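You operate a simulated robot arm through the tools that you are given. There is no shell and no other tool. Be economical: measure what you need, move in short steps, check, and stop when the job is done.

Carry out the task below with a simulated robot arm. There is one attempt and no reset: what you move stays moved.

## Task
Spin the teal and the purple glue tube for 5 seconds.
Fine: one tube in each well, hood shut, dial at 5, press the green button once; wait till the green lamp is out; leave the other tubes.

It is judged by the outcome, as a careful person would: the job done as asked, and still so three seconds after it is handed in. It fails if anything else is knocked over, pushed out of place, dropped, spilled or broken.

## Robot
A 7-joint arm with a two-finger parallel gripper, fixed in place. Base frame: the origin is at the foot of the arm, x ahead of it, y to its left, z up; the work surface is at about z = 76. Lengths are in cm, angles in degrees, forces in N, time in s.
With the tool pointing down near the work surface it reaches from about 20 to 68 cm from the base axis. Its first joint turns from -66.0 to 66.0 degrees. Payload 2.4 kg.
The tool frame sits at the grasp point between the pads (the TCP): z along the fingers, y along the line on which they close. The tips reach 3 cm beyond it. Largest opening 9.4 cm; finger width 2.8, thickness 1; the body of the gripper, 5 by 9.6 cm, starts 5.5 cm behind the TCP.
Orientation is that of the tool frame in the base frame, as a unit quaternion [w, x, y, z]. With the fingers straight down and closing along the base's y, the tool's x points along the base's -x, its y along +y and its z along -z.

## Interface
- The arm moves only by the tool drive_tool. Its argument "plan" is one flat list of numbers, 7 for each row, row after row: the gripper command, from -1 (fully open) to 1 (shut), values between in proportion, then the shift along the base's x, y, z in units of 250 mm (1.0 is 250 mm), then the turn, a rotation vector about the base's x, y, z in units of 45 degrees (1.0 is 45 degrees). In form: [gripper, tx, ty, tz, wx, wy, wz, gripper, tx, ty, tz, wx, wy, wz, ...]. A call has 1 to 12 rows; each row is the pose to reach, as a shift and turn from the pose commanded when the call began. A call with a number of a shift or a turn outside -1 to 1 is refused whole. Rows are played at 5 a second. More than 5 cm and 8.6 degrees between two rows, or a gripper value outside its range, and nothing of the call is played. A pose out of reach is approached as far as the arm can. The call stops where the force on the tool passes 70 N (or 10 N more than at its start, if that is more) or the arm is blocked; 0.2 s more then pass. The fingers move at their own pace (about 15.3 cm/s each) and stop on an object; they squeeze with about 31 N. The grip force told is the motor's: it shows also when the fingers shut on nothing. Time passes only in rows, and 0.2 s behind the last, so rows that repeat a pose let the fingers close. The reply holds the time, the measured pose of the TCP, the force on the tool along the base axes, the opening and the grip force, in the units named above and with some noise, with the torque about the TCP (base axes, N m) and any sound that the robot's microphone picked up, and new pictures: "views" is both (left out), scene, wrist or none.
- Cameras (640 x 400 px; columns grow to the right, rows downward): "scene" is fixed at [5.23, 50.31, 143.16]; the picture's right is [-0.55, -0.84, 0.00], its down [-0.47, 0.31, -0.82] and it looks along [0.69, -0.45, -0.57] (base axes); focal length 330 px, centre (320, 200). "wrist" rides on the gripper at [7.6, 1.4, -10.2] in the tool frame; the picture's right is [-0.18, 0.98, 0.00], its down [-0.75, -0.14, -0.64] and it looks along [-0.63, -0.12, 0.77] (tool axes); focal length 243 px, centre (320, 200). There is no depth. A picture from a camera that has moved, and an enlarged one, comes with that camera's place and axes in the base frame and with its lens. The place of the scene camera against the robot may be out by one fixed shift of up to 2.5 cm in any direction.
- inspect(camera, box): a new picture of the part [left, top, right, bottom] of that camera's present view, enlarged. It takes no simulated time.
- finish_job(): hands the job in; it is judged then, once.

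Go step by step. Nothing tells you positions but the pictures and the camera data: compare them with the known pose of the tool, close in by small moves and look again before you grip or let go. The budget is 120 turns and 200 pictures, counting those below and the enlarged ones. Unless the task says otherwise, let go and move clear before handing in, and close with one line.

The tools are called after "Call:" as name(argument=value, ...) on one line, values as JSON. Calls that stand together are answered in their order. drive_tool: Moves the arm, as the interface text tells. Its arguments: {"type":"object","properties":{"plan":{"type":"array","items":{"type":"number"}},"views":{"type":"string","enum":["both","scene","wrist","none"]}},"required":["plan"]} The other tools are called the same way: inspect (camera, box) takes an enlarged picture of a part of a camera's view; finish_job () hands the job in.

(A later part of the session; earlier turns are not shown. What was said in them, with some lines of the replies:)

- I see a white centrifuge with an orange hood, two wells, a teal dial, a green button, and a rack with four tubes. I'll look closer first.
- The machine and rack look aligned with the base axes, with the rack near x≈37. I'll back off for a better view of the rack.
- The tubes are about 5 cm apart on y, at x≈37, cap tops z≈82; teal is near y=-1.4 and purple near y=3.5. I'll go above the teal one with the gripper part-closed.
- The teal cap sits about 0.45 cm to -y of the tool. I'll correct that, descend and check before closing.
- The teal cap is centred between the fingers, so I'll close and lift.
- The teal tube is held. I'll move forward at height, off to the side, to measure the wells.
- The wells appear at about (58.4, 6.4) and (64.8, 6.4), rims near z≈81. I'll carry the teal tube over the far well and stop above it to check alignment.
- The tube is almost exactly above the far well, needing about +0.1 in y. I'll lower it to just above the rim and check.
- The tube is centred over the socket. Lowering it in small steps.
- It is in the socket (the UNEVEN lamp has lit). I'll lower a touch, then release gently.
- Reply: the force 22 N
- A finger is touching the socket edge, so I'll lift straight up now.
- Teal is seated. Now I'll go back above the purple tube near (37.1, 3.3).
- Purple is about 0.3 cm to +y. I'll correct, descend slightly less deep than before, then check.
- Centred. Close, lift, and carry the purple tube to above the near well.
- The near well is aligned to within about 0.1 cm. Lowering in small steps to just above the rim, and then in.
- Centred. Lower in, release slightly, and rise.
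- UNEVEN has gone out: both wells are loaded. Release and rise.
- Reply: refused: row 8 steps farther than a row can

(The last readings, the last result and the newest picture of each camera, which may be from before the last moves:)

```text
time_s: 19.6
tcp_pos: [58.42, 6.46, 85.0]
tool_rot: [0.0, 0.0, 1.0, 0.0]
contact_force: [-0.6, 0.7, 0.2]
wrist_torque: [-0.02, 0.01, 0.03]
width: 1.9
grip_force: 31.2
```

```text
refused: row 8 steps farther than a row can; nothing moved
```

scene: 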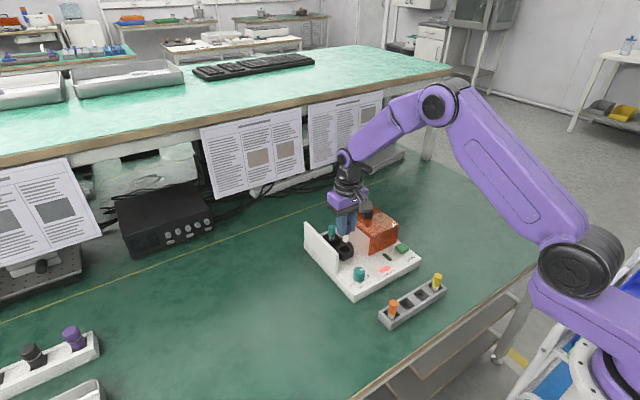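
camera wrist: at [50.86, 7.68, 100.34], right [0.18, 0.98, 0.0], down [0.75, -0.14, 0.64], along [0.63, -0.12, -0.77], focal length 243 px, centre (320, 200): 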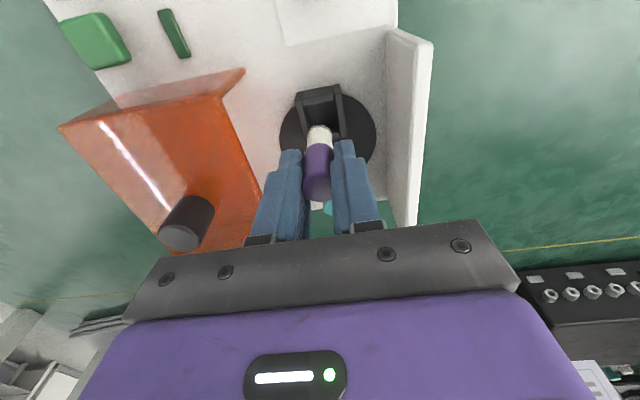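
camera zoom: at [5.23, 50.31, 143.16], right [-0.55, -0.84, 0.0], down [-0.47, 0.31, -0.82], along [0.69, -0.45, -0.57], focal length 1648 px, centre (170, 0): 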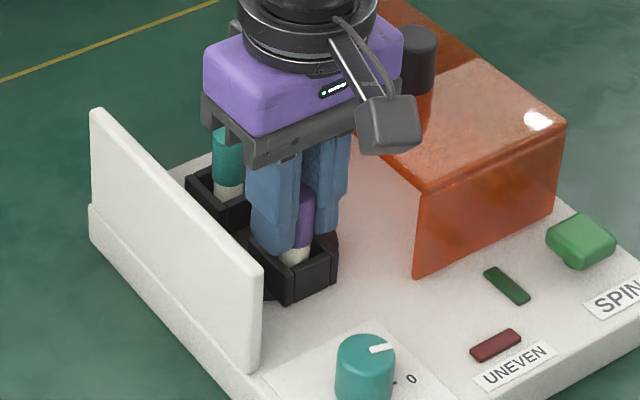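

Call:
drive_tool(plan=[1, 0, 0, -0.008, 0, 0, 0, 0.55, 0, 0, -0.008, 0, 0, 0, 0.4, 0, 0, -0.008, 0, 0, 0, 0.4, 0, 0, 0.02, 0, 0, 0, 0.4, 0, 0, 0.1, 0, 0, 0, 0.4, 0, 0, 0.25, 0, 0, 0, 0.4, 0, 0, 0.43, 0, 0, 0, 0.4, -0.1, 0, 0.57, 0, 0, 0, 0.4, -0.28, 0, 0.6, 0, 0, 0, 0.4, -0.45, 0, 0.6, 0, 0, 0, 0.4, -0.45, 0, 0.6, 0, 0, 0], views="both")

Call:
inspect(camera="scene", box=[300, 190, 430, 310])

Call:
inspect(camera="wrist", box=[200, 60, 420, 230])

```text
time_s: 22.0
tcp_pos: [46.97, 6.63, 99.89]
tool_rot: [0.0, -0.002, 1.0, 0.0]
contact_force: [1.0, 0.1, -0.2]
wrist_torque: [0.02, -0.01, 0.01]
width: 2.82
grip_force: 0.1
camera wrist: at [39.4, 7.97, 110.1], right [0.18, 0.98, 0.0], down [0.75, -0.14, 0.64], along [0.63, -0.12, -0.77], focal length 243 px, centre (320, 200)
```

scene: 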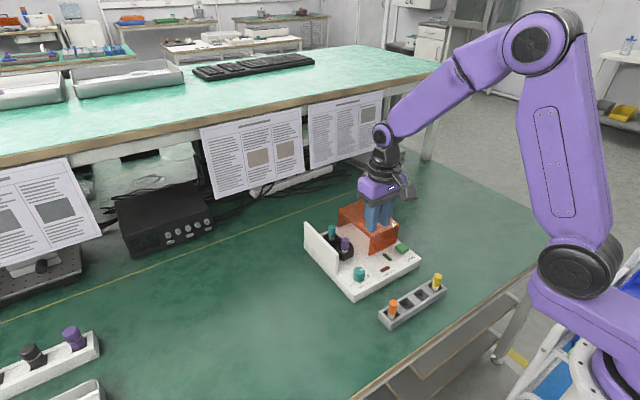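
wrist: 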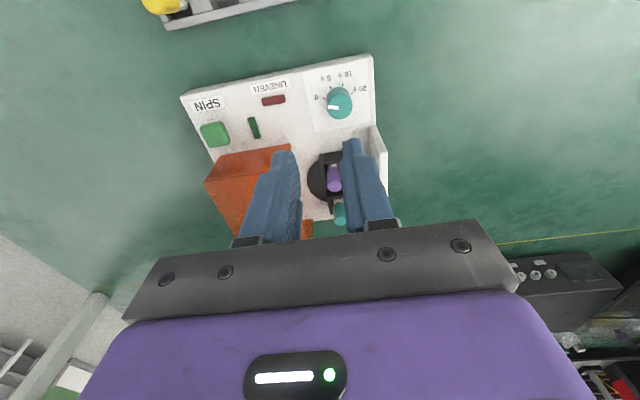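

```text
3.33 times, centred on (365, 250) of scene
camera zoom: at [5.23, 50.31, 143.16], right [-0.55, -0.84, 0.0], down [-0.47, 0.31, -0.82], along [0.69, -0.45, -0.57], focal length 1099 px, centre (170, 33)
```

zoom: 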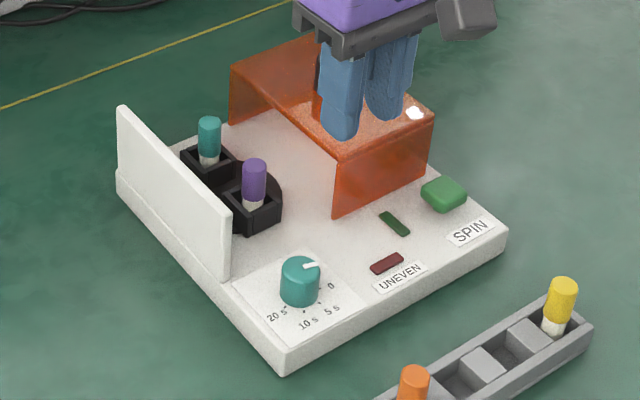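

```text
2.35 times, centred on (310, 145) of wrist
camera zoom: at [39.4, 7.97, 110.1], right [0.18, 0.98, 0.0], down [0.75, -0.14, 0.64], along [0.63, -0.12, -0.77], focal length 571 px, centre (344, 329)
```

zoom: 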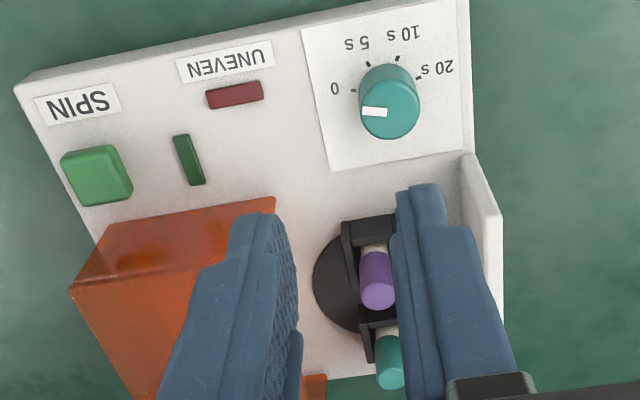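

Both tubes are seated and the lamp is out. Next is the dial, centred near (49.6, 8.2), currently at 0; "5 s" is about 54° clockwise from above. I'll move above the dial.

Call:
drive_tool(plan=[-0.17, 0.053, 0.034, -0.04, 0, 0, 0, -0.17, 0.106, 0.068, -0.2, 0, 0, 0, -0.17, 0.106, 0.068, -0.38, 0, 0, 0, -0.17, 0.106, 0.068, -0.54, 0, 0, 0, -0.17, 0.106, 0.068, -0.54, 0, 0, 0], views="both")

Call:
inspect(camera="wrist", box=[220, 80, 420, 225])

Call:
inspect(camera="scene", box=[300, 200, 430, 310])

```text
time_s: 23.2
tcp_pos: [49.65, 8.2, 86.6]
tool_rot: [0.0, 0.0, 1.0, 0.0]
contact_force: [0.0, -0.1, -0.6]
wrist_torque: [-0.02, -0.02, -0.01]
width: 5.49
grip_force: 0.1
camera wrist: at [42.11, 9.46, 96.74], right [0.18, 0.98, 0.0], down [0.75, -0.14, 0.64], along [0.63, -0.12, -0.77], focal length 243 px, centre (320, 200)
```

scene: 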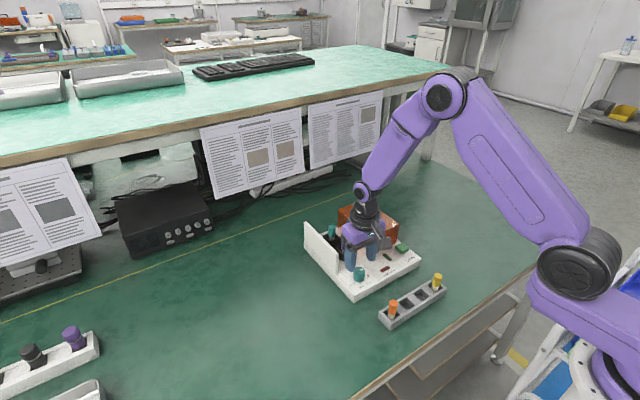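
wrist: 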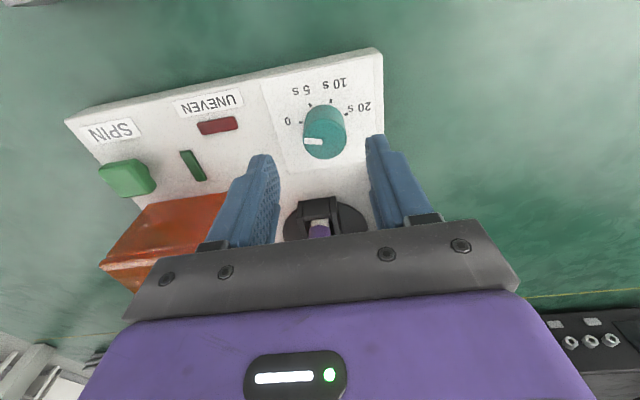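

```text
2.76 times, centred on (320, 152) of wrist
camera zoom: at [42.11, 9.46, 96.74], right [0.18, 0.98, 0.0], down [0.75, -0.14, 0.64], along [0.63, -0.12, -0.77], focal length 669 px, centre (320, 331)
```

zoom: 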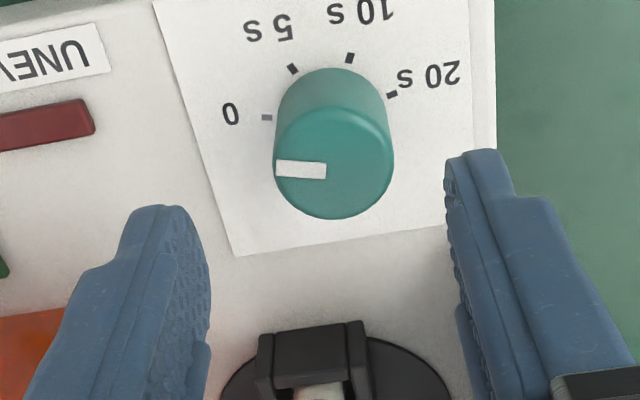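

```text
3.64 times, centred on (365, 255) of scene
camera zoom: at [5.23, 50.31, 143.16], right [-0.55, -0.84, 0.0], down [-0.47, 0.31, -0.82], along [0.69, -0.45, -0.57], focal length 1199 px, centre (156, 0)
```

zoom: 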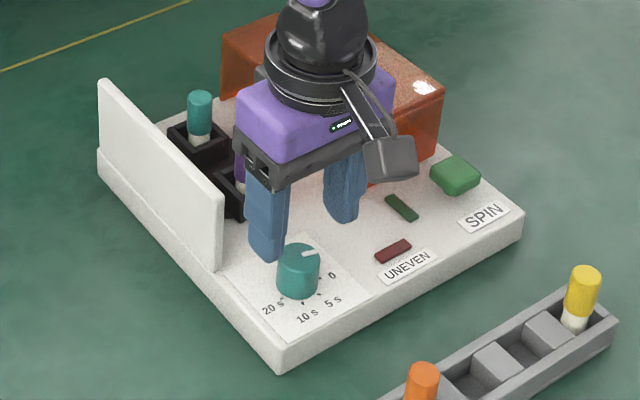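

Dial centre is about (49.8, 8.3), pointer on 0, and the 0→5 step is about 50°. Descend around the knob and close.

Call:
drive_tool(plan=[-0.17, 0.006, 0.004, -0.09, 0, 0, 0, -0.17, 0.006, 0.004, -0.184, 0, 0, 0, -0.17, 0.006, 0.004, -0.184, 0, 0, 0, 1, 0.006, 0.004, -0.184, 0, 0, 0, 1, 0.006, 0.004, -0.184, 0, 0, 0, 1, 0.006, 0.004, -0.184, 0, 0, 0], views="none")

Call:
inspect(camera="wrist", box=[220, 80, 420, 225])

```text
time_s: 24.6
tcp_pos: [49.87, 8.54, 81.98]
tool_rot: [0.001, -0.001, 1.0, 0.0]
contact_force: [-0.6, 12.3, 20.6]
wrist_torque: [-0.18, -0.02, 0.14]
width: 3.22
grip_force: 44.9
```

```text
2.76 times, centred on (320, 152) of wrist
camera zoom: at [42.29, 9.83, 92.16], right [0.18, 0.98, 0.0], down [0.75, -0.14, 0.64], along [0.63, -0.12, -0.76], focal length 669 px, centre (320, 331)
```

zoom: 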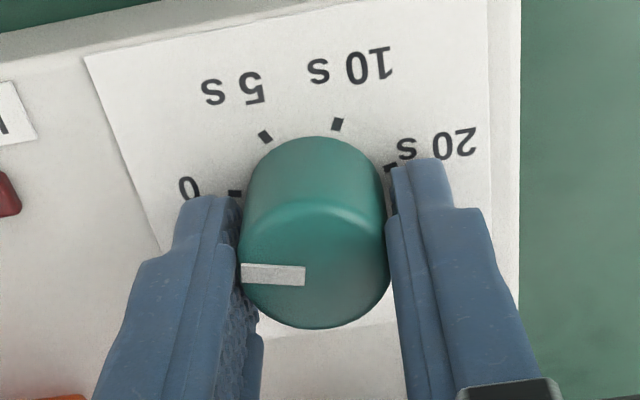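

The tips touch the deck and I'm slightly off-centre. I'll reopen, raise 0.5 cm, shift 0.2 in y, regrip, and turn 45° clockwise.

Call:
drive_tool(plan=[0.1, 0, 0, 0.01, 0, 0, 0, 0.1, 0, 0.008, 0.02, 0, 0, 0, 1, 0, 0.008, 0.02, 0, 0, 0, 1, 0, 0.008, 0.02, 0, 0, 0, 1, 0, 0.008, 0.02, 0, 0, -0.17, 1, 0, 0.008, 0.02, 0, 0, -0.34, 1, 0, 0.008, 0.02, 0, 0, -0.51, 1, 0, 0.008, 0.02, 0, 0, -0.68, 1, 0, 0.008, 0.02, 0, 0, -0.85, 1, 0, 0.008, 0.02, 0, 0, -1.0, 1, 0, 0.008, 0.02, 0, 0, -1.0], views="wrist")

Call:
inspect(camera="wrist", box=[220, 80, 420, 225])

Call:
inspect(camera="scene", box=[300, 200, 430, 310])

```text
time_s: 27.0
tcp_pos: [49.72, 8.2, 82.42]
tool_rot: [-0.005, 0.385, 0.923, -0.002]
contact_force: [-20.1, -31.2, 6.9]
wrist_torque: [-0.55, -1.06, 0.15]
width: 2.96
grip_force: 44.1
camera wrist: at [45.46, 14.57, 92.58], right [0.83, 0.56, -0.01], down [0.44, -0.63, 0.64], along [0.35, -0.53, -0.77], focal length 243 px, centre (320, 200)
```

wrist: 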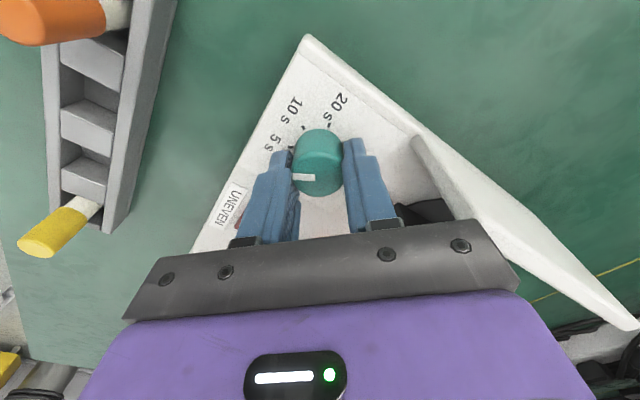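

```text
2.76 times, centred on (320, 152) of wrist
camera zoom: at [45.46, 14.57, 92.58], right [0.83, 0.56, -0.01], down [0.44, -0.63, 0.64], along [0.35, -0.53, -0.77], focal length 669 px, centre (320, 331)
```

zoom: 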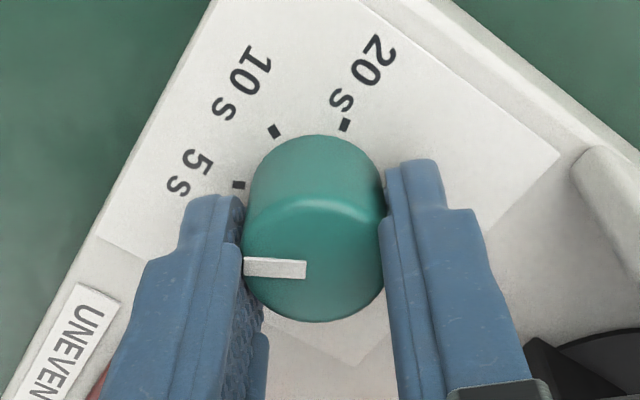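

```text
3.64 times, centred on (365, 255) of scene
camera zoom: at [5.16, 50.23, 143.19], right [-0.55, -0.84, 0.0], down [-0.47, 0.31, -0.82], along [0.69, -0.45, -0.57], focal length 1199 px, centre (156, 0)
```

zoom: 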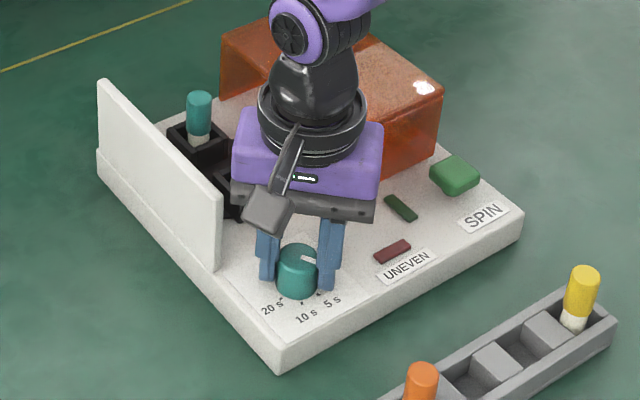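

The knob turned about 45° and is just short of 5. I'll add about 4.5° and ease the side load.

Call:
drive_tool(plan=[1, -0.002, -0.006, 0, 0, 0, -0.05, 1, -0.004, -0.01, 0, 0, 0, -0.105, 1, -0.004, -0.01, 0, 0, 0, -0.105], views="none")

Call:
inspect(camera="wrist", box=[220, 80, 420, 225])

```text
time_s: 27.8
tcp_pos: [49.68, 8.27, 82.44]
tool_rot: [-0.003, 0.421, 0.907, -0.002]
contact_force: [-14.0, -22.7, -14.8]
wrist_torque: [0.77, -0.08, 0.1]
width: 2.96
grip_force: 44.5
```

```text
2.76 times, centred on (320, 152) of wrist
camera zoom: at [45.94, 14.87, 92.58], right [0.87, 0.49, -0.01], down [0.38, -0.67, 0.64], along [0.31, -0.56, -0.77], focal length 669 px, centre (320, 331)
```

zoom: 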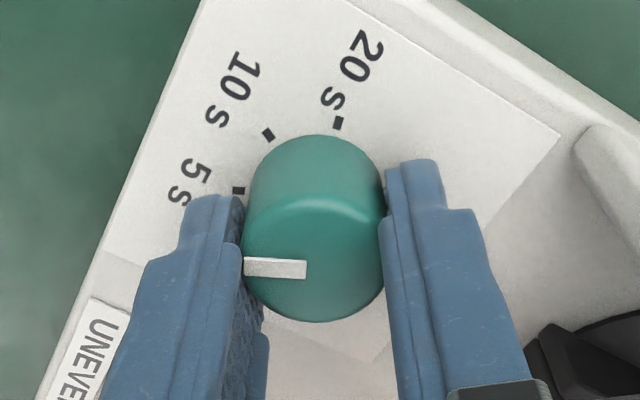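

The tick pattern now matches the earlier "0" alignment exactly, so the pointer is on 5. Release and rise.

Call:
drive_tool(plan=[0.1, 0, 0, 0, 0, 0, 0, 0.0, 0, 0, 0.0, 0, 0, 0, 0.0, 0, 0, 0.12, 0, 0, 0, 0.0, 0, 0, 0.3, 0, 0, 0.15, 0.0, 0, 0, 0.48, 0, 0, 0.32, 0.0, 0, 0, 0.6, 0, 0, 0.5, 0, 0, 0, 0.6, 0, 0, 0.68, 0, 0, 0, 0.6, 0, 0, 0.86, 0, 0, 0, 0.6, 0, 0, 1.0, 0, 0, 0, 0.6, 0, 0, 1.0], views="both")

Call:
inspect(camera="wrist", box=[220, 60, 420, 225])

Call:
inspect(camera="scene", box=[300, 200, 430, 310])

```text
time_s: 30.0
tcp_pos: [49.85, 8.2, 97.45]
tool_rot: [0.0, 0.04, 0.999, 0.0]
contact_force: [0.0, 0.3, -0.3]
wrist_torque: [0.01, -0.03, -0.04]
width: 4.68
grip_force: 0.0
camera wrist: at [42.38, 10.24, 107.6], right [0.26, 0.97, 0.0], down [0.74, -0.2, 0.64], along [0.62, -0.17, -0.77], focal length 243 px, centre (320, 200)
```

scene: 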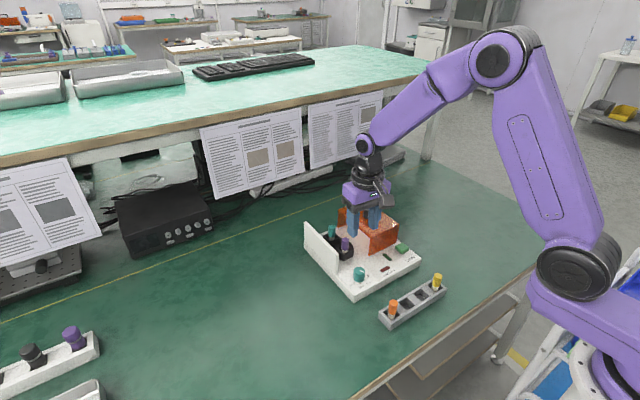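
wrist: 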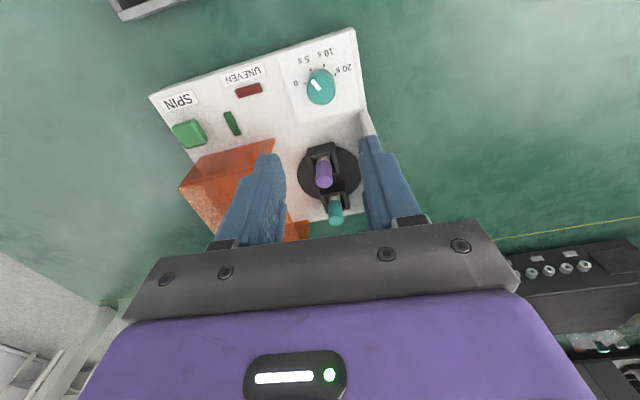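

```text
2.42 times, centred on (320, 142) of wrist
camera zoom: at [42.38, 10.24, 107.6], right [0.26, 0.97, 0.0], down [0.74, -0.2, 0.64], along [0.62, -0.17, -0.77], focal length 588 px, centre (320, 339)
```

zoom: 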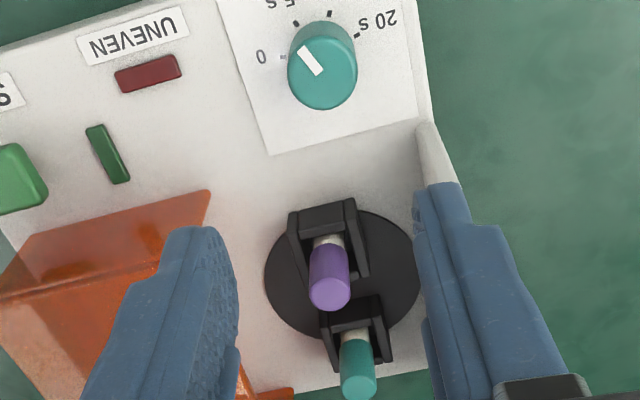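

```text
3.64 times, centred on (365, 255) of scene
camera zoom: at [5.23, 50.31, 143.16], right [-0.55, -0.84, 0.0], down [-0.47, 0.31, -0.82], along [0.69, -0.45, -0.57], focal length 1199 px, centre (156, 0)
```

zoom: 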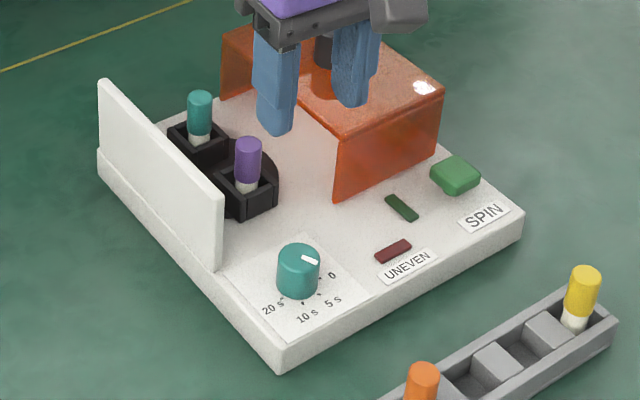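

The pointer is on 5 s. Now I'll straighten the yaw and move to look at the hood knob.

Call:
drive_tool(plan=[-0.2, 0, -0.15, 0.05, 0, 0, 0.05, -0.2, 0, -0.3, 0.1, 0, 0, 0.105, -0.2, 0, -0.44, 0.16, 0, 0, 0.105, -0.2, 0, -0.44, 0.16, 0, 0, 0.105], views="wrist")

Call:
inspect(camera="wrist", box=[220, 60, 460, 230])

Call:
inspect(camera="scene", box=[300, 190, 430, 290])

```text
time_s: 31.0
tcp_pos: [49.78, -2.73, 101.45]
tool_rot: [0.0, -0.001, 1.0, 0.0]
contact_force: [-0.3, -0.4, 0.5]
wrist_torque: [0.03, 0.01, -0.03]
width: 5.62
grip_force: 0.2
camera wrist: at [42.25, -1.45, 111.58], right [0.18, 0.98, 0.0], down [0.75, -0.14, 0.64], along [0.63, -0.12, -0.77], focal length 243 px, centre (320, 200)
```

wrist: 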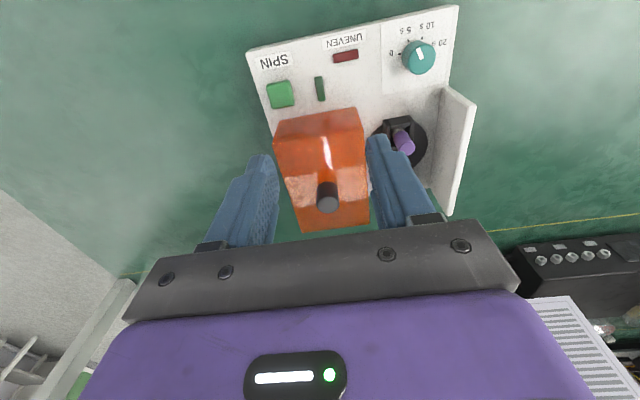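

```text
2.35 times, centred on (340, 145) of wrist
camera zoom: at [42.25, -1.45, 111.58], right [0.18, 0.98, 0.0], down [0.75, -0.14, 0.64], along [0.63, -0.12, -0.77], focal length 571 px, centre (273, 329)
```

zoom: 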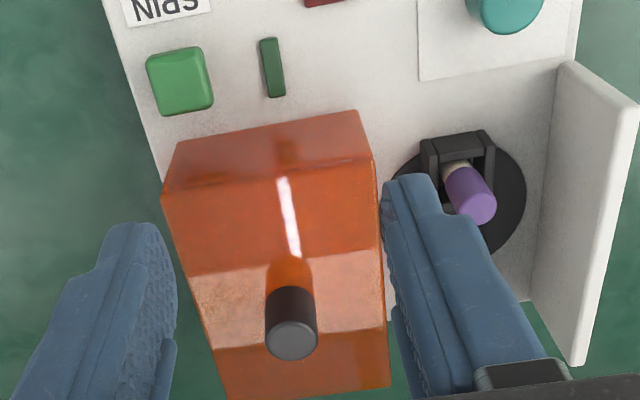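

```text
4.00 times, centred on (365, 240) of scene
camera zoom: at [5.23, 50.31, 143.16], right [-0.55, -0.84, 0.0], down [-0.47, 0.31, -0.82], along [0.69, -0.45, -0.57], focal length 1319 px, centre (140, 40)
```

zoom: 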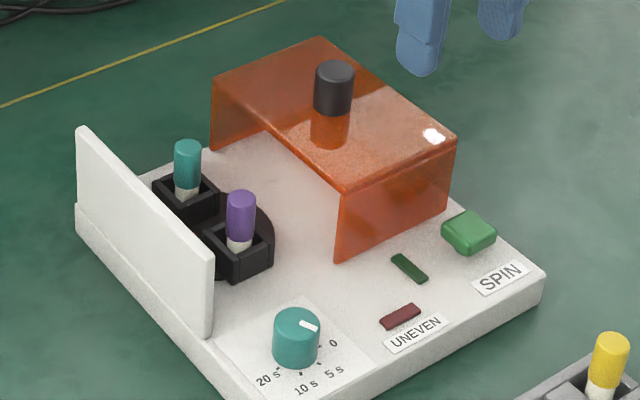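

The hood knob is about at (61.5, -4.1) with its top near z≈89. I'll go above it.

Call:
drive_tool(plan=[-0.2, 0.156, -0.02, 0, 0, 0, 0, -0.2, 0.312, -0.04, 0, 0, 0, 0, -0.2, 0.468, -0.052, -0.1, 0, 0, 0, -0.2, 0.468, -0.052, -0.23, 0, 0, 0, -0.2, 0.468, -0.052, -0.23, 0, 0, 0], views="wrist")

Call:
inspect(camera="scene", box=[300, 170, 430, 290])

Call:
inspect(camera="wrist", box=[220, 60, 420, 230])

```text
time_s: 32.2
tcp_pos: [61.52, -3.89, 95.56]
tool_rot: [0.0, -0.001, 1.0, 0.0]
contact_force: [0.3, -0.2, -0.1]
wrist_torque: [-0.05, 0.02, -0.01]
width: 5.64
grip_force: 0.1
camera wrist: at [53.93, -2.5, 105.82], right [0.18, 0.98, 0.0], down [0.75, -0.14, 0.64], along [0.63, -0.12, -0.77], focal length 243 px, centre (320, 200)
```

wrist: 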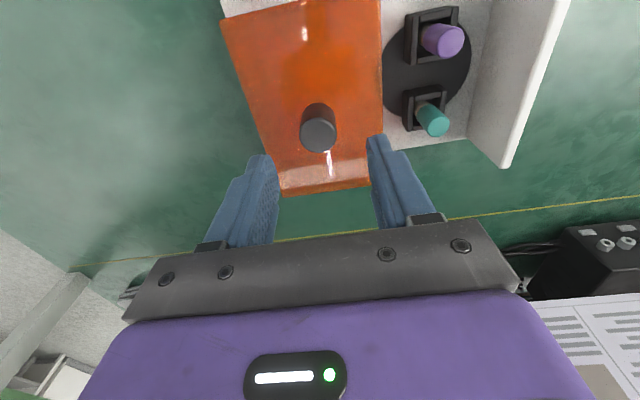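

```text
3.33 times, centred on (365, 230) of scene
camera zoom: at [5.23, 50.31, 143.16], right [-0.55, -0.84, 0.0], down [-0.47, 0.31, -0.82], along [0.69, -0.45, -0.57], focal length 1099 px, centre (170, 100)
```

zoom: 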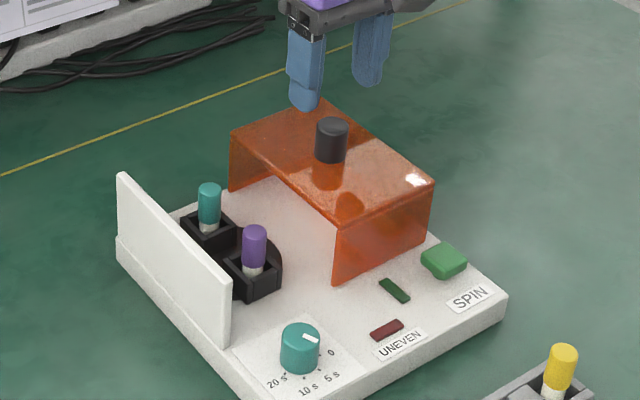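

```text
2.35 times, centred on (320, 145) of wrist
camera zoom: at [53.93, -2.5, 105.82], right [0.18, 0.98, 0.0], down [0.75, -0.14, 0.64], along [0.63, -0.12, -0.77], focal length 571 px, centre (320, 329)
```

zoom: 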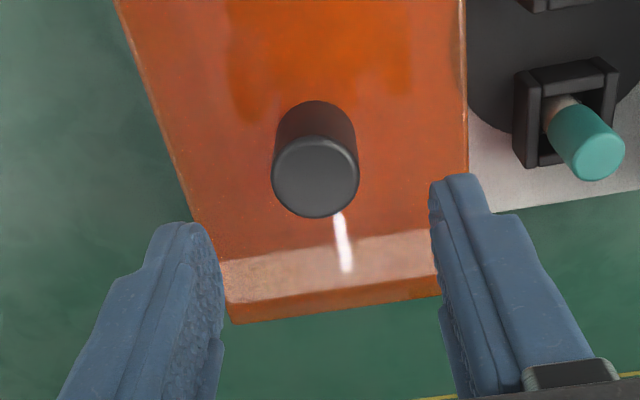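

I'll correct slightly, descend around the knob and grip it.

Call:
drive_tool(plan=[-0.2, 0.006, -0.011, -0.08, 0, 0, 0, -0.2, 0.006, -0.011, -0.17, 0, 0, 0, -0.2, 0.006, -0.011, -0.25, 0, 0, 0, -0.2, 0.006, -0.011, -0.25, 0, 0, 0, 0.4, 0.006, -0.011, -0.25, 0, 0, 0, 1, 0.006, -0.011, -0.25, 0, 0, 0, 1, 0.006, -0.011, -0.25, 0, 0, 0], views="both")

Call:
inspect(camera="scene", box=[300, 170, 430, 290])

```text
time_s: 33.8
tcp_pos: [61.63, -4.03, 89.51]
tool_rot: [0.001, -0.002, 1.0, 0.0]
contact_force: [0.1, 10.3, -4.0]
wrist_torque: [-0.62, -0.24, 0.0]
width: 2.75
grip_force: 44.9
camera wrist: at [54.07, -2.69, 99.65], right [0.18, 0.98, 0.0], down [0.75, -0.14, 0.64], along [0.63, -0.12, -0.77], focal length 243 px, centre (320, 200)
```

scene: 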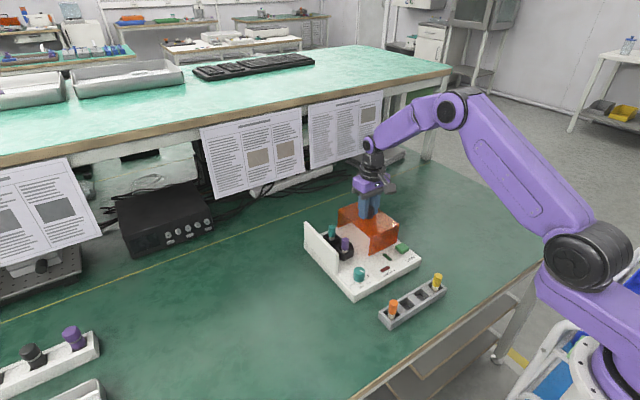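
wrist: 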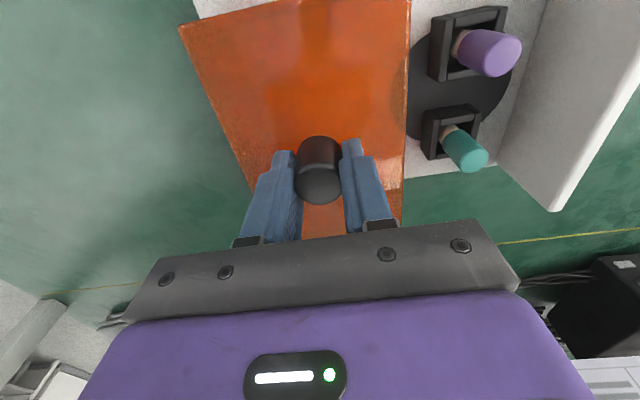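

```text
3.33 times, centred on (365, 230) of scene
camera zoom: at [5.23, 50.34, 143.15], right [-0.55, -0.84, 0.0], down [-0.47, 0.31, -0.82], along [0.69, -0.45, -0.57], focal length 1099 px, centre (170, 100)
```

zoom: 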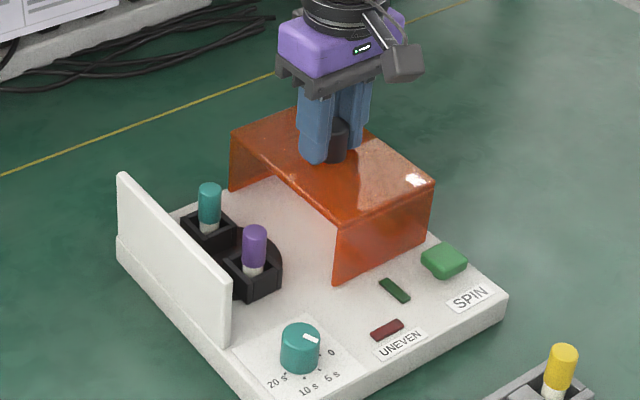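

Knob gripped. I'll slide the hood 2 cm toward +y as a test.

Call:
drive_tool(plan=[1, 0, 0.02, 0, 0, 0, 0, 1, 0, 0.05, 0, 0, 0, 0, 1, 0, 0.08, 0, 0, 0, 0, 1, 0, 0.08, 0, 0, 0, 0], views="none")

Call:
inspect(camera="scene", box=[300, 170, 430, 290])

```text
time_s: 34.8
tcp_pos: [61.71, -2.22, 89.43]
tool_rot: [-0.001, 0.0, 1.0, 0.0]
contact_force: [-8.6, -1.1, 5.5]
wrist_torque: [0.5, -0.09, -0.22]
width: 2.75
grip_force: 45.1
```

```text
3.33 times, centred on (365, 230) of scene
camera zoom: at [5.19, 50.31, 143.16], right [-0.55, -0.84, 0.0], down [-0.47, 0.31, -0.82], along [0.69, -0.45, -0.57], focal length 1099 px, centre (170, 100)
```

zoom: 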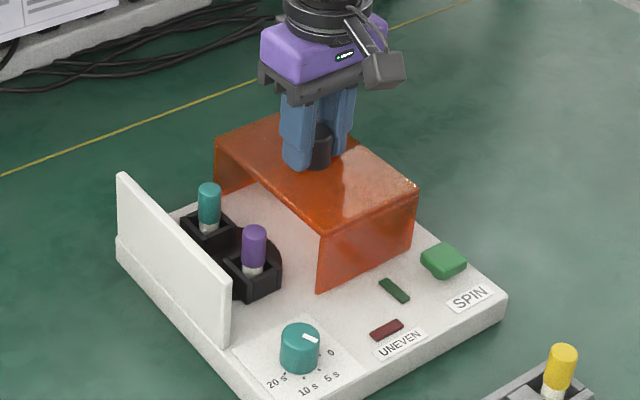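

It slides. Continue 7 cm in 1 cm rows.

Call:
drive_tool(plan=[1, 0, 0.04, 0, 0, 0, 0, 1, 0, 0.08, 0, 0, 0, 0, 1, 0, 0.12, 0, 0, 0, 0, 1, 0, 0.16, 0, 0, 0, 0, 1, 0, 0.2, 0, 0, 0, 0, 1, 0, 0.24, 0, 0, 0, 0, 1, 0, 0.28, 0, 0, 0, 0, 1, 0, 0.28, 0, 0, 0, 0], views="none")

Call:
inspect(camera="scene", box=[300, 170, 430, 290])

```text
time_s: 36.6
tcp_pos: [61.71, 4.74, 89.47]
tool_rot: [0.0, -0.001, 1.0, 0.001]
contact_force: [-12.9, 2.0, 26.0]
wrist_torque: [-0.6, 0.29, -0.09]
width: 2.75
grip_force: 45.0
```

```text
3.33 times, centred on (365, 230) of scene
camera zoom: at [5.14, 50.3, 143.16], right [-0.55, -0.84, 0.0], down [-0.47, 0.31, -0.82], along [0.69, -0.45, -0.57], focal length 1099 px, centre (170, 100)
```

zoom: 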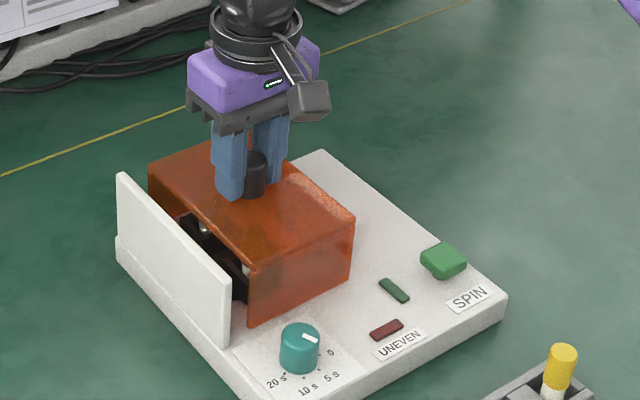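

Nearly shut. I'll push on in small rows until it meets the wall, easing up slightly in z.

Call:
drive_tool(plan=[1, 0, 0.02, 0.003, 0, 0, 0, 1, 0, 0.035, 0.004, 0, 0, 0, 1, 0, 0.05, 0.004, 0, 0, 0, 1, 0, 0.06, 0.004, 0, 0, 0, 1, 0, 0.07, 0.004, 0, 0, 0, 1, 0, 0.075, 0.004, 0, 0, 0], views="none")

Call:
inspect(camera="scene", box=[300, 190, 400, 290])

```text
time_s: 38.0
tcp_pos: [61.71, 6.46, 89.42]
tool_rot: [0.0, 0.0, 1.0, 0.0]
contact_force: [4.1, -2.8, -3.3]
wrist_torque: [0.7, 0.54, 0.18]
width: 2.74
grip_force: 45.1
```

```text
4.00 times, centred on (350, 240) of scene
camera zoom: at [5.25, 50.3, 143.16], right [-0.55, -0.84, 0.0], down [-0.48, 0.31, -0.82], along [0.69, -0.45, -0.57], focal length 1319 px, centre (200, 40)
```

zoom: 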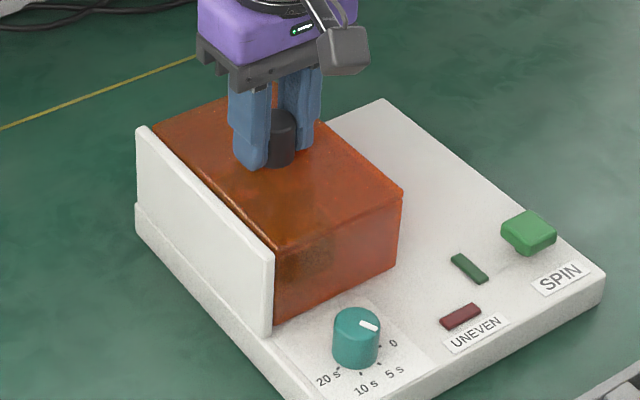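

It looks shut; a small further push to confirm a stop.

Call:
drive_tool(plan=[1, 0, 0.008, 0, 0, 0, 0, 1, 0, 0.016, 0, 0, 0, 0, 1, 0, 0.024, 0, 0, 0, 0, 1, 0, 0.024, 0, 0, 0, 0], views="none")

Call:
inspect(camera="scene", box=[300, 190, 400, 290])

```text
time_s: 39.0
tcp_pos: [61.67, 6.53, 89.48]
tool_rot: [-0.001, 0.003, 1.0, 0.0]
contact_force: [-2.5, -26.0, -5.9]
wrist_torque: [0.41, -0.67, 0.1]
width: 2.74
grip_force: 45.1
```

```text
4.00 times, centred on (350, 240) of scene
camera zoom: at [5.24, 50.24, 143.18], right [-0.55, -0.84, 0.0], down [-0.47, 0.31, -0.82], along [0.69, -0.45, -0.57], focal length 1319 px, centre (200, 40)
```

zoom: 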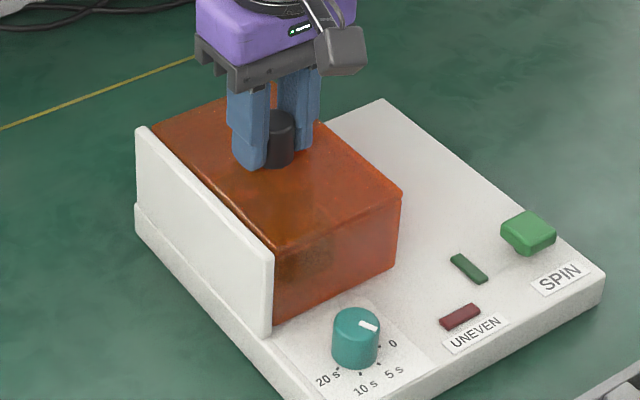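

The stop is felt (26 N), so the hood is shut. Ease back, release, rise and go above the green button.

Call:
drive_tool(plan=[1, 0, -0.02, 0, 0, 0, 0, 0.2, 0, -0.022, 0, 0, 0, 0, 0, 0, -0.022, 0, 0, 0, 0, 0, 0, -0.022, 0.08, 0, 0, 0, 0, 0, -0.022, 0.24, 0, 0, 0, 0, 0, -0.022, 0.4, 0, 0, 0, 0.5, -0.11, -0.16, 0.4, 0, 0, 0, 1, -0.22, -0.31, 0.4, 0, 0, 0, 1, -0.33, -0.46, 0.36, 0, 0, 0, 1, -0.448, -0.602, 0.3, 0, 0, 0, 1, -0.448, -0.602, 0.14, 0, 0, 0, 1, -0.448, -0.602, 0.1, 0, 0, 0], views="both")

Call:
inspect(camera="wrist", box=[220, 60, 420, 230])

Call:
inspect(camera="scene", box=[300, 180, 460, 330])

```text
time_s: 41.6
tcp_pos: [50.32, -7.96, 92.12]
tool_rot: [0.001, -0.001, 1.0, 0.0]
contact_force: [0.8, 0.0, -0.5]
wrist_torque: [0.02, 0.0, -0.04]
width: 0.0
grip_force: 30.5
camera wrist: at [42.82, -6.69, 102.22], right [0.18, 0.98, 0.0], down [0.75, -0.14, 0.64], along [0.63, -0.12, -0.77], focal length 243 px, centre (320, 200)
```

scene: 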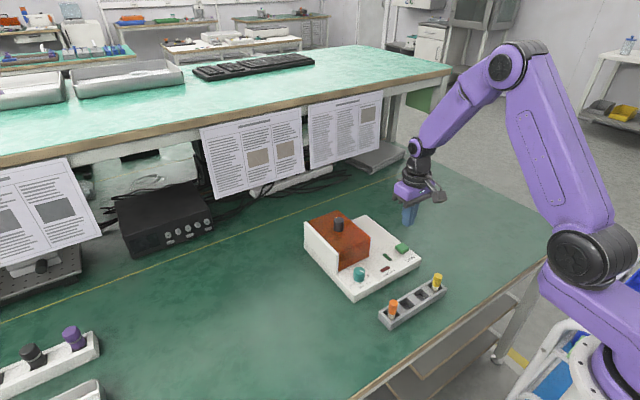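
wrist: 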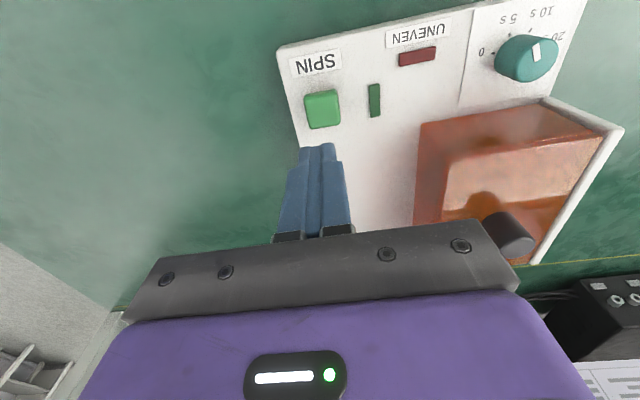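

```text
2.35 times, centred on (320, 145) of wrist
camera zoom: at [42.82, -6.69, 102.22], right [0.18, 0.98, 0.0], down [0.75, -0.14, 0.64], along [0.63, -0.12, -0.77], focal length 571 px, centre (320, 329)
```

zoom: 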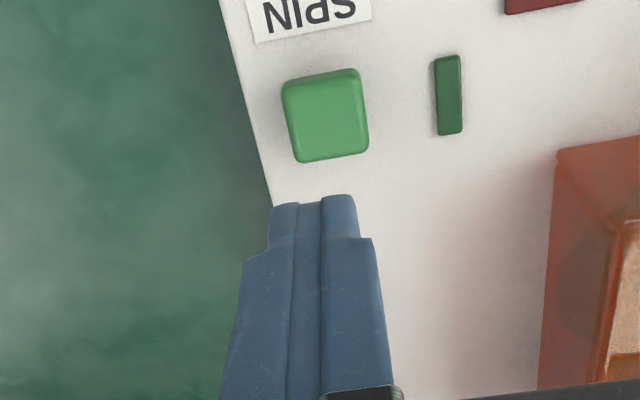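

```text
2.67 times, centred on (380, 255) of scene
camera zoom: at [5.23, 50.31, 143.16], right [-0.55, -0.84, 0.0], down [-0.47, 0.31, -0.82], along [0.69, -0.45, -0.57], focal length 879 px, centre (160, 53)
```

zoom: 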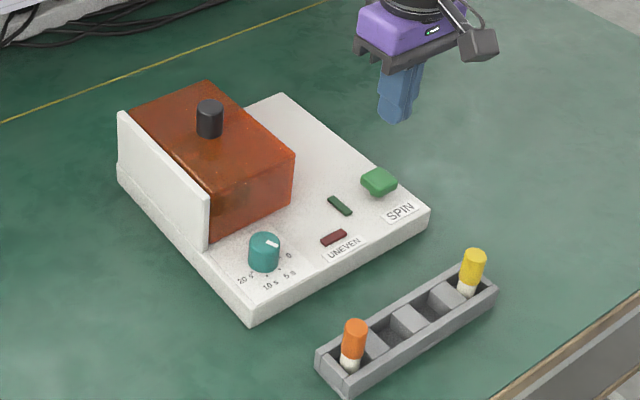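

The button is at about (50.65, -7.85). I'll align over it and descend to just above.

Call:
drive_tool(plan=[1, 0.012, 0.005, -0.1, 0, 0, 0, 1, 0.012, 0.005, -0.2, 0, 0, 0, 1, 0.012, 0.005, -0.31, 0, 0, 0, 1, 0.012, 0.005, -0.31, 0, 0, 0], views="none")

Call:
inspect(camera="wrist", box=[240, 80, 400, 220])

Call:
inspect(camera="scene", box=[360, 210, 440, 290])

```text
time_s: 42.6
tcp_pos: [50.79, -7.91, 84.06]
tool_rot: [0.0, -0.001, 1.0, -0.001]
contact_force: [-0.7, -0.3, 0.8]
wrist_torque: [0.05, 0.05, 0.02]
width: 0.01
grip_force: 31.1
```

```text
2.86 times, centred on (320, 150) of wrist
camera zoom: at [43.2, -6.56, 94.39], right [0.18, 0.98, 0.0], down [0.75, -0.14, 0.64], along [0.63, -0.12, -0.77], focal length 693 px, centre (320, 343)
```

zoom: 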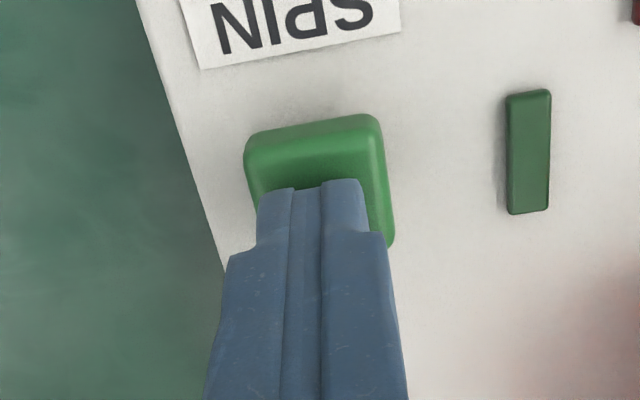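

```text
5.00 times, centred on (400, 250) of scene
camera zoom: at [5.22, 50.31, 143.16], right [-0.55, -0.84, 0.0], down [-0.47, 0.31, -0.82], along [0.69, -0.45, -0.57], focal length 1648 px, centre (-80, -50)
```

zoom: 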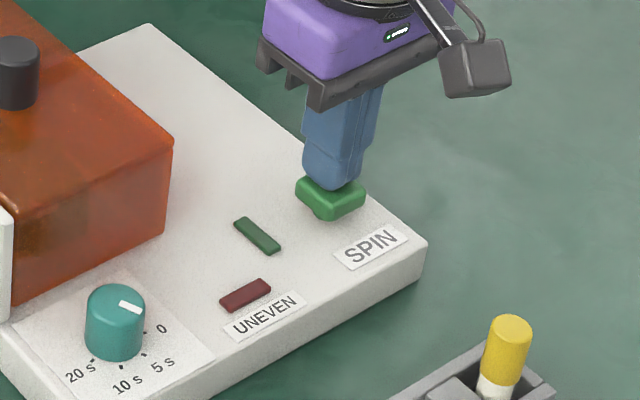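

The fingertips are right over the button. Press down gently in small steps.

Call:
drive_tool(plan=[1, 0, 0, -0.01, 0, 0, 0, 1, 0, 0, -0.02, 0, 0, 0, 1, 0, 0, -0.03, 0, 0, 0, 1, 0, 0, -0.035, 0, 0, 0], views="none")

Call:
inspect(camera="scene", box=[360, 210, 440, 290])

```text
time_s: 43.6
tcp_pos: [50.77, -7.77, 83.46]
tool_rot: [0.001, 0.0, 1.0, 0.0]
contact_force: [-4.7, -5.7, 24.0]
wrist_torque: [-0.17, 0.21, 0.12]
width: 0.0
grip_force: 30.9
heard: click
```

```text
5.00 times, centred on (400, 250) of scene
camera zoom: at [5.18, 50.3, 143.16], right [-0.55, -0.84, 0.0], down [-0.47, 0.31, -0.82], along [0.69, -0.45, -0.57], focal length 1648 px, centre (-80, -50)
```

zoom: 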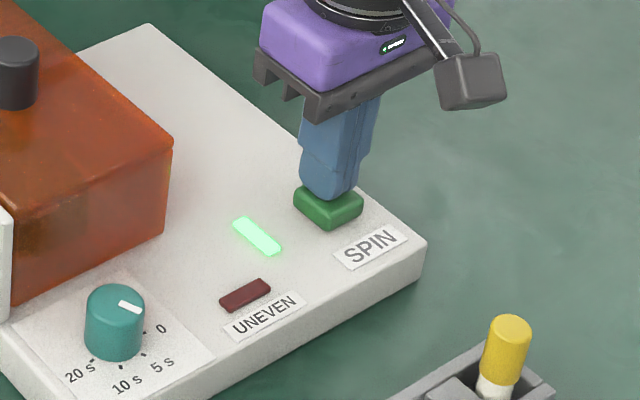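

A click was heard and the green lamp is lit. I'll lift straight off and wait clear.

Call:
drive_tool(plan=[1, 0, 0, 0.1, 0, 0, 0, 1, 0, 0, 0.28, 0, 0, 0, 1, 0, 0, 0.46, 0, 0, 0, 1, 0, 0, 0.6, 0, 0, 0, 1, 0, 0, 0.6, 0, 0, 0, 1, 0, 0, 0.6, 0, 0, 0, 1, 0, 0, 0.6, 0, 0, 0, 1, 0, 0, 0.6, 0, 0, 0], views="scene")

Call:
drive_tool(plan=[1, 0, 0, 0, 0, 0, 0, 1, 0, 0, 0, 0, 0, 0, 1, 0, 0, 0, 0, 0, 0, 1, 0, 0, 0, 0, 0, 0, 1, 0, 0, 0, 0, 0, 0, 1, 0, 0, 0, 0, 0, 0, 1, 0, 0, 0, 0, 0, 0, 1, 0, 0, 0, 0, 0, 0, 1, 0, 0, 0, 0, 0, 0, 1, 0, 0, 0, 0, 0, 0, 1, 0, 0, 0, 0, 0, 0, 1, 0, 0, 0, 0, 0, 0], views="none")

Call:
inspect(camera="scene", box=[300, 190, 460, 330])

```text
time_s: 45.4
tcp_pos: [50.73, -7.42, 98.54]
tool_rot: [0.001, 0.0, 1.0, 0.0]
contact_force: [0.1, -1.0, 0.9]
wrist_torque: [-0.01, 0.0, -0.03]
width: 0.0
grip_force: 31.2
```

scene: 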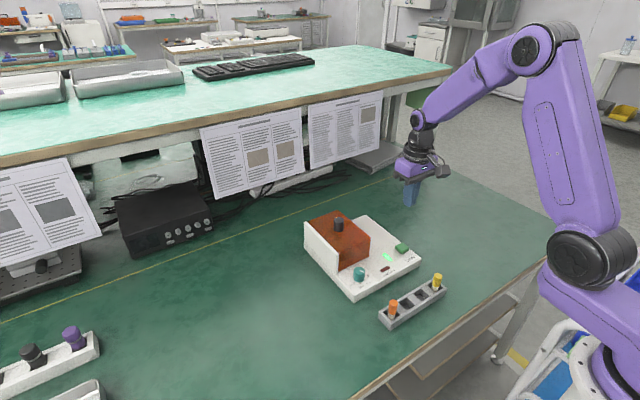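

```text
time_s: 48.0
tcp_pos: [50.77, -7.57, 98.53]
tool_rot: [0.0, 0.001, 1.0, 0.0]
contact_force: [0.0, 0.4, 0.4]
wrist_torque: [0.05, 0.02, -0.02]
width: 0.0
grip_force: 30.8
```

```text
2.86 times, centred on (380, 260) of scene
camera zoom: at [5.23, 50.31, 143.16], right [-0.55, -0.84, 0.0], down [-0.47, 0.31, -0.82], along [0.69, -0.45, -0.57], focal length 942 px, centre (149, 29)
```

zoom: 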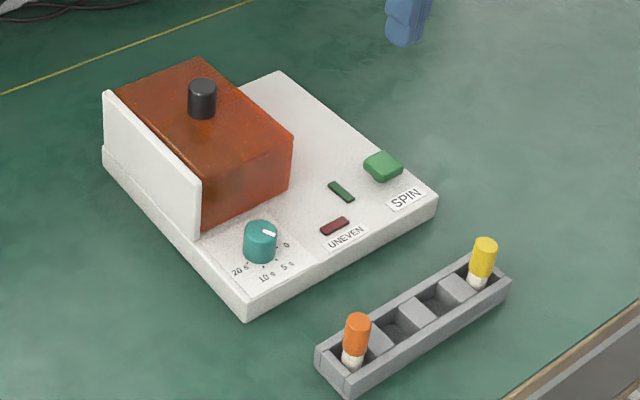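

The green lamp went out about 5 s after the press; hood, dial and remaining tubes are in place, and the arm is clear. Handing in.

Call:
finish_job()

```text
The job is handed in.
```

I spun the teal and purple tubes for 5 s with the hood shut and the dial at 5; the green lamp is out, and the orange and yellow tubes stayed in the rack.
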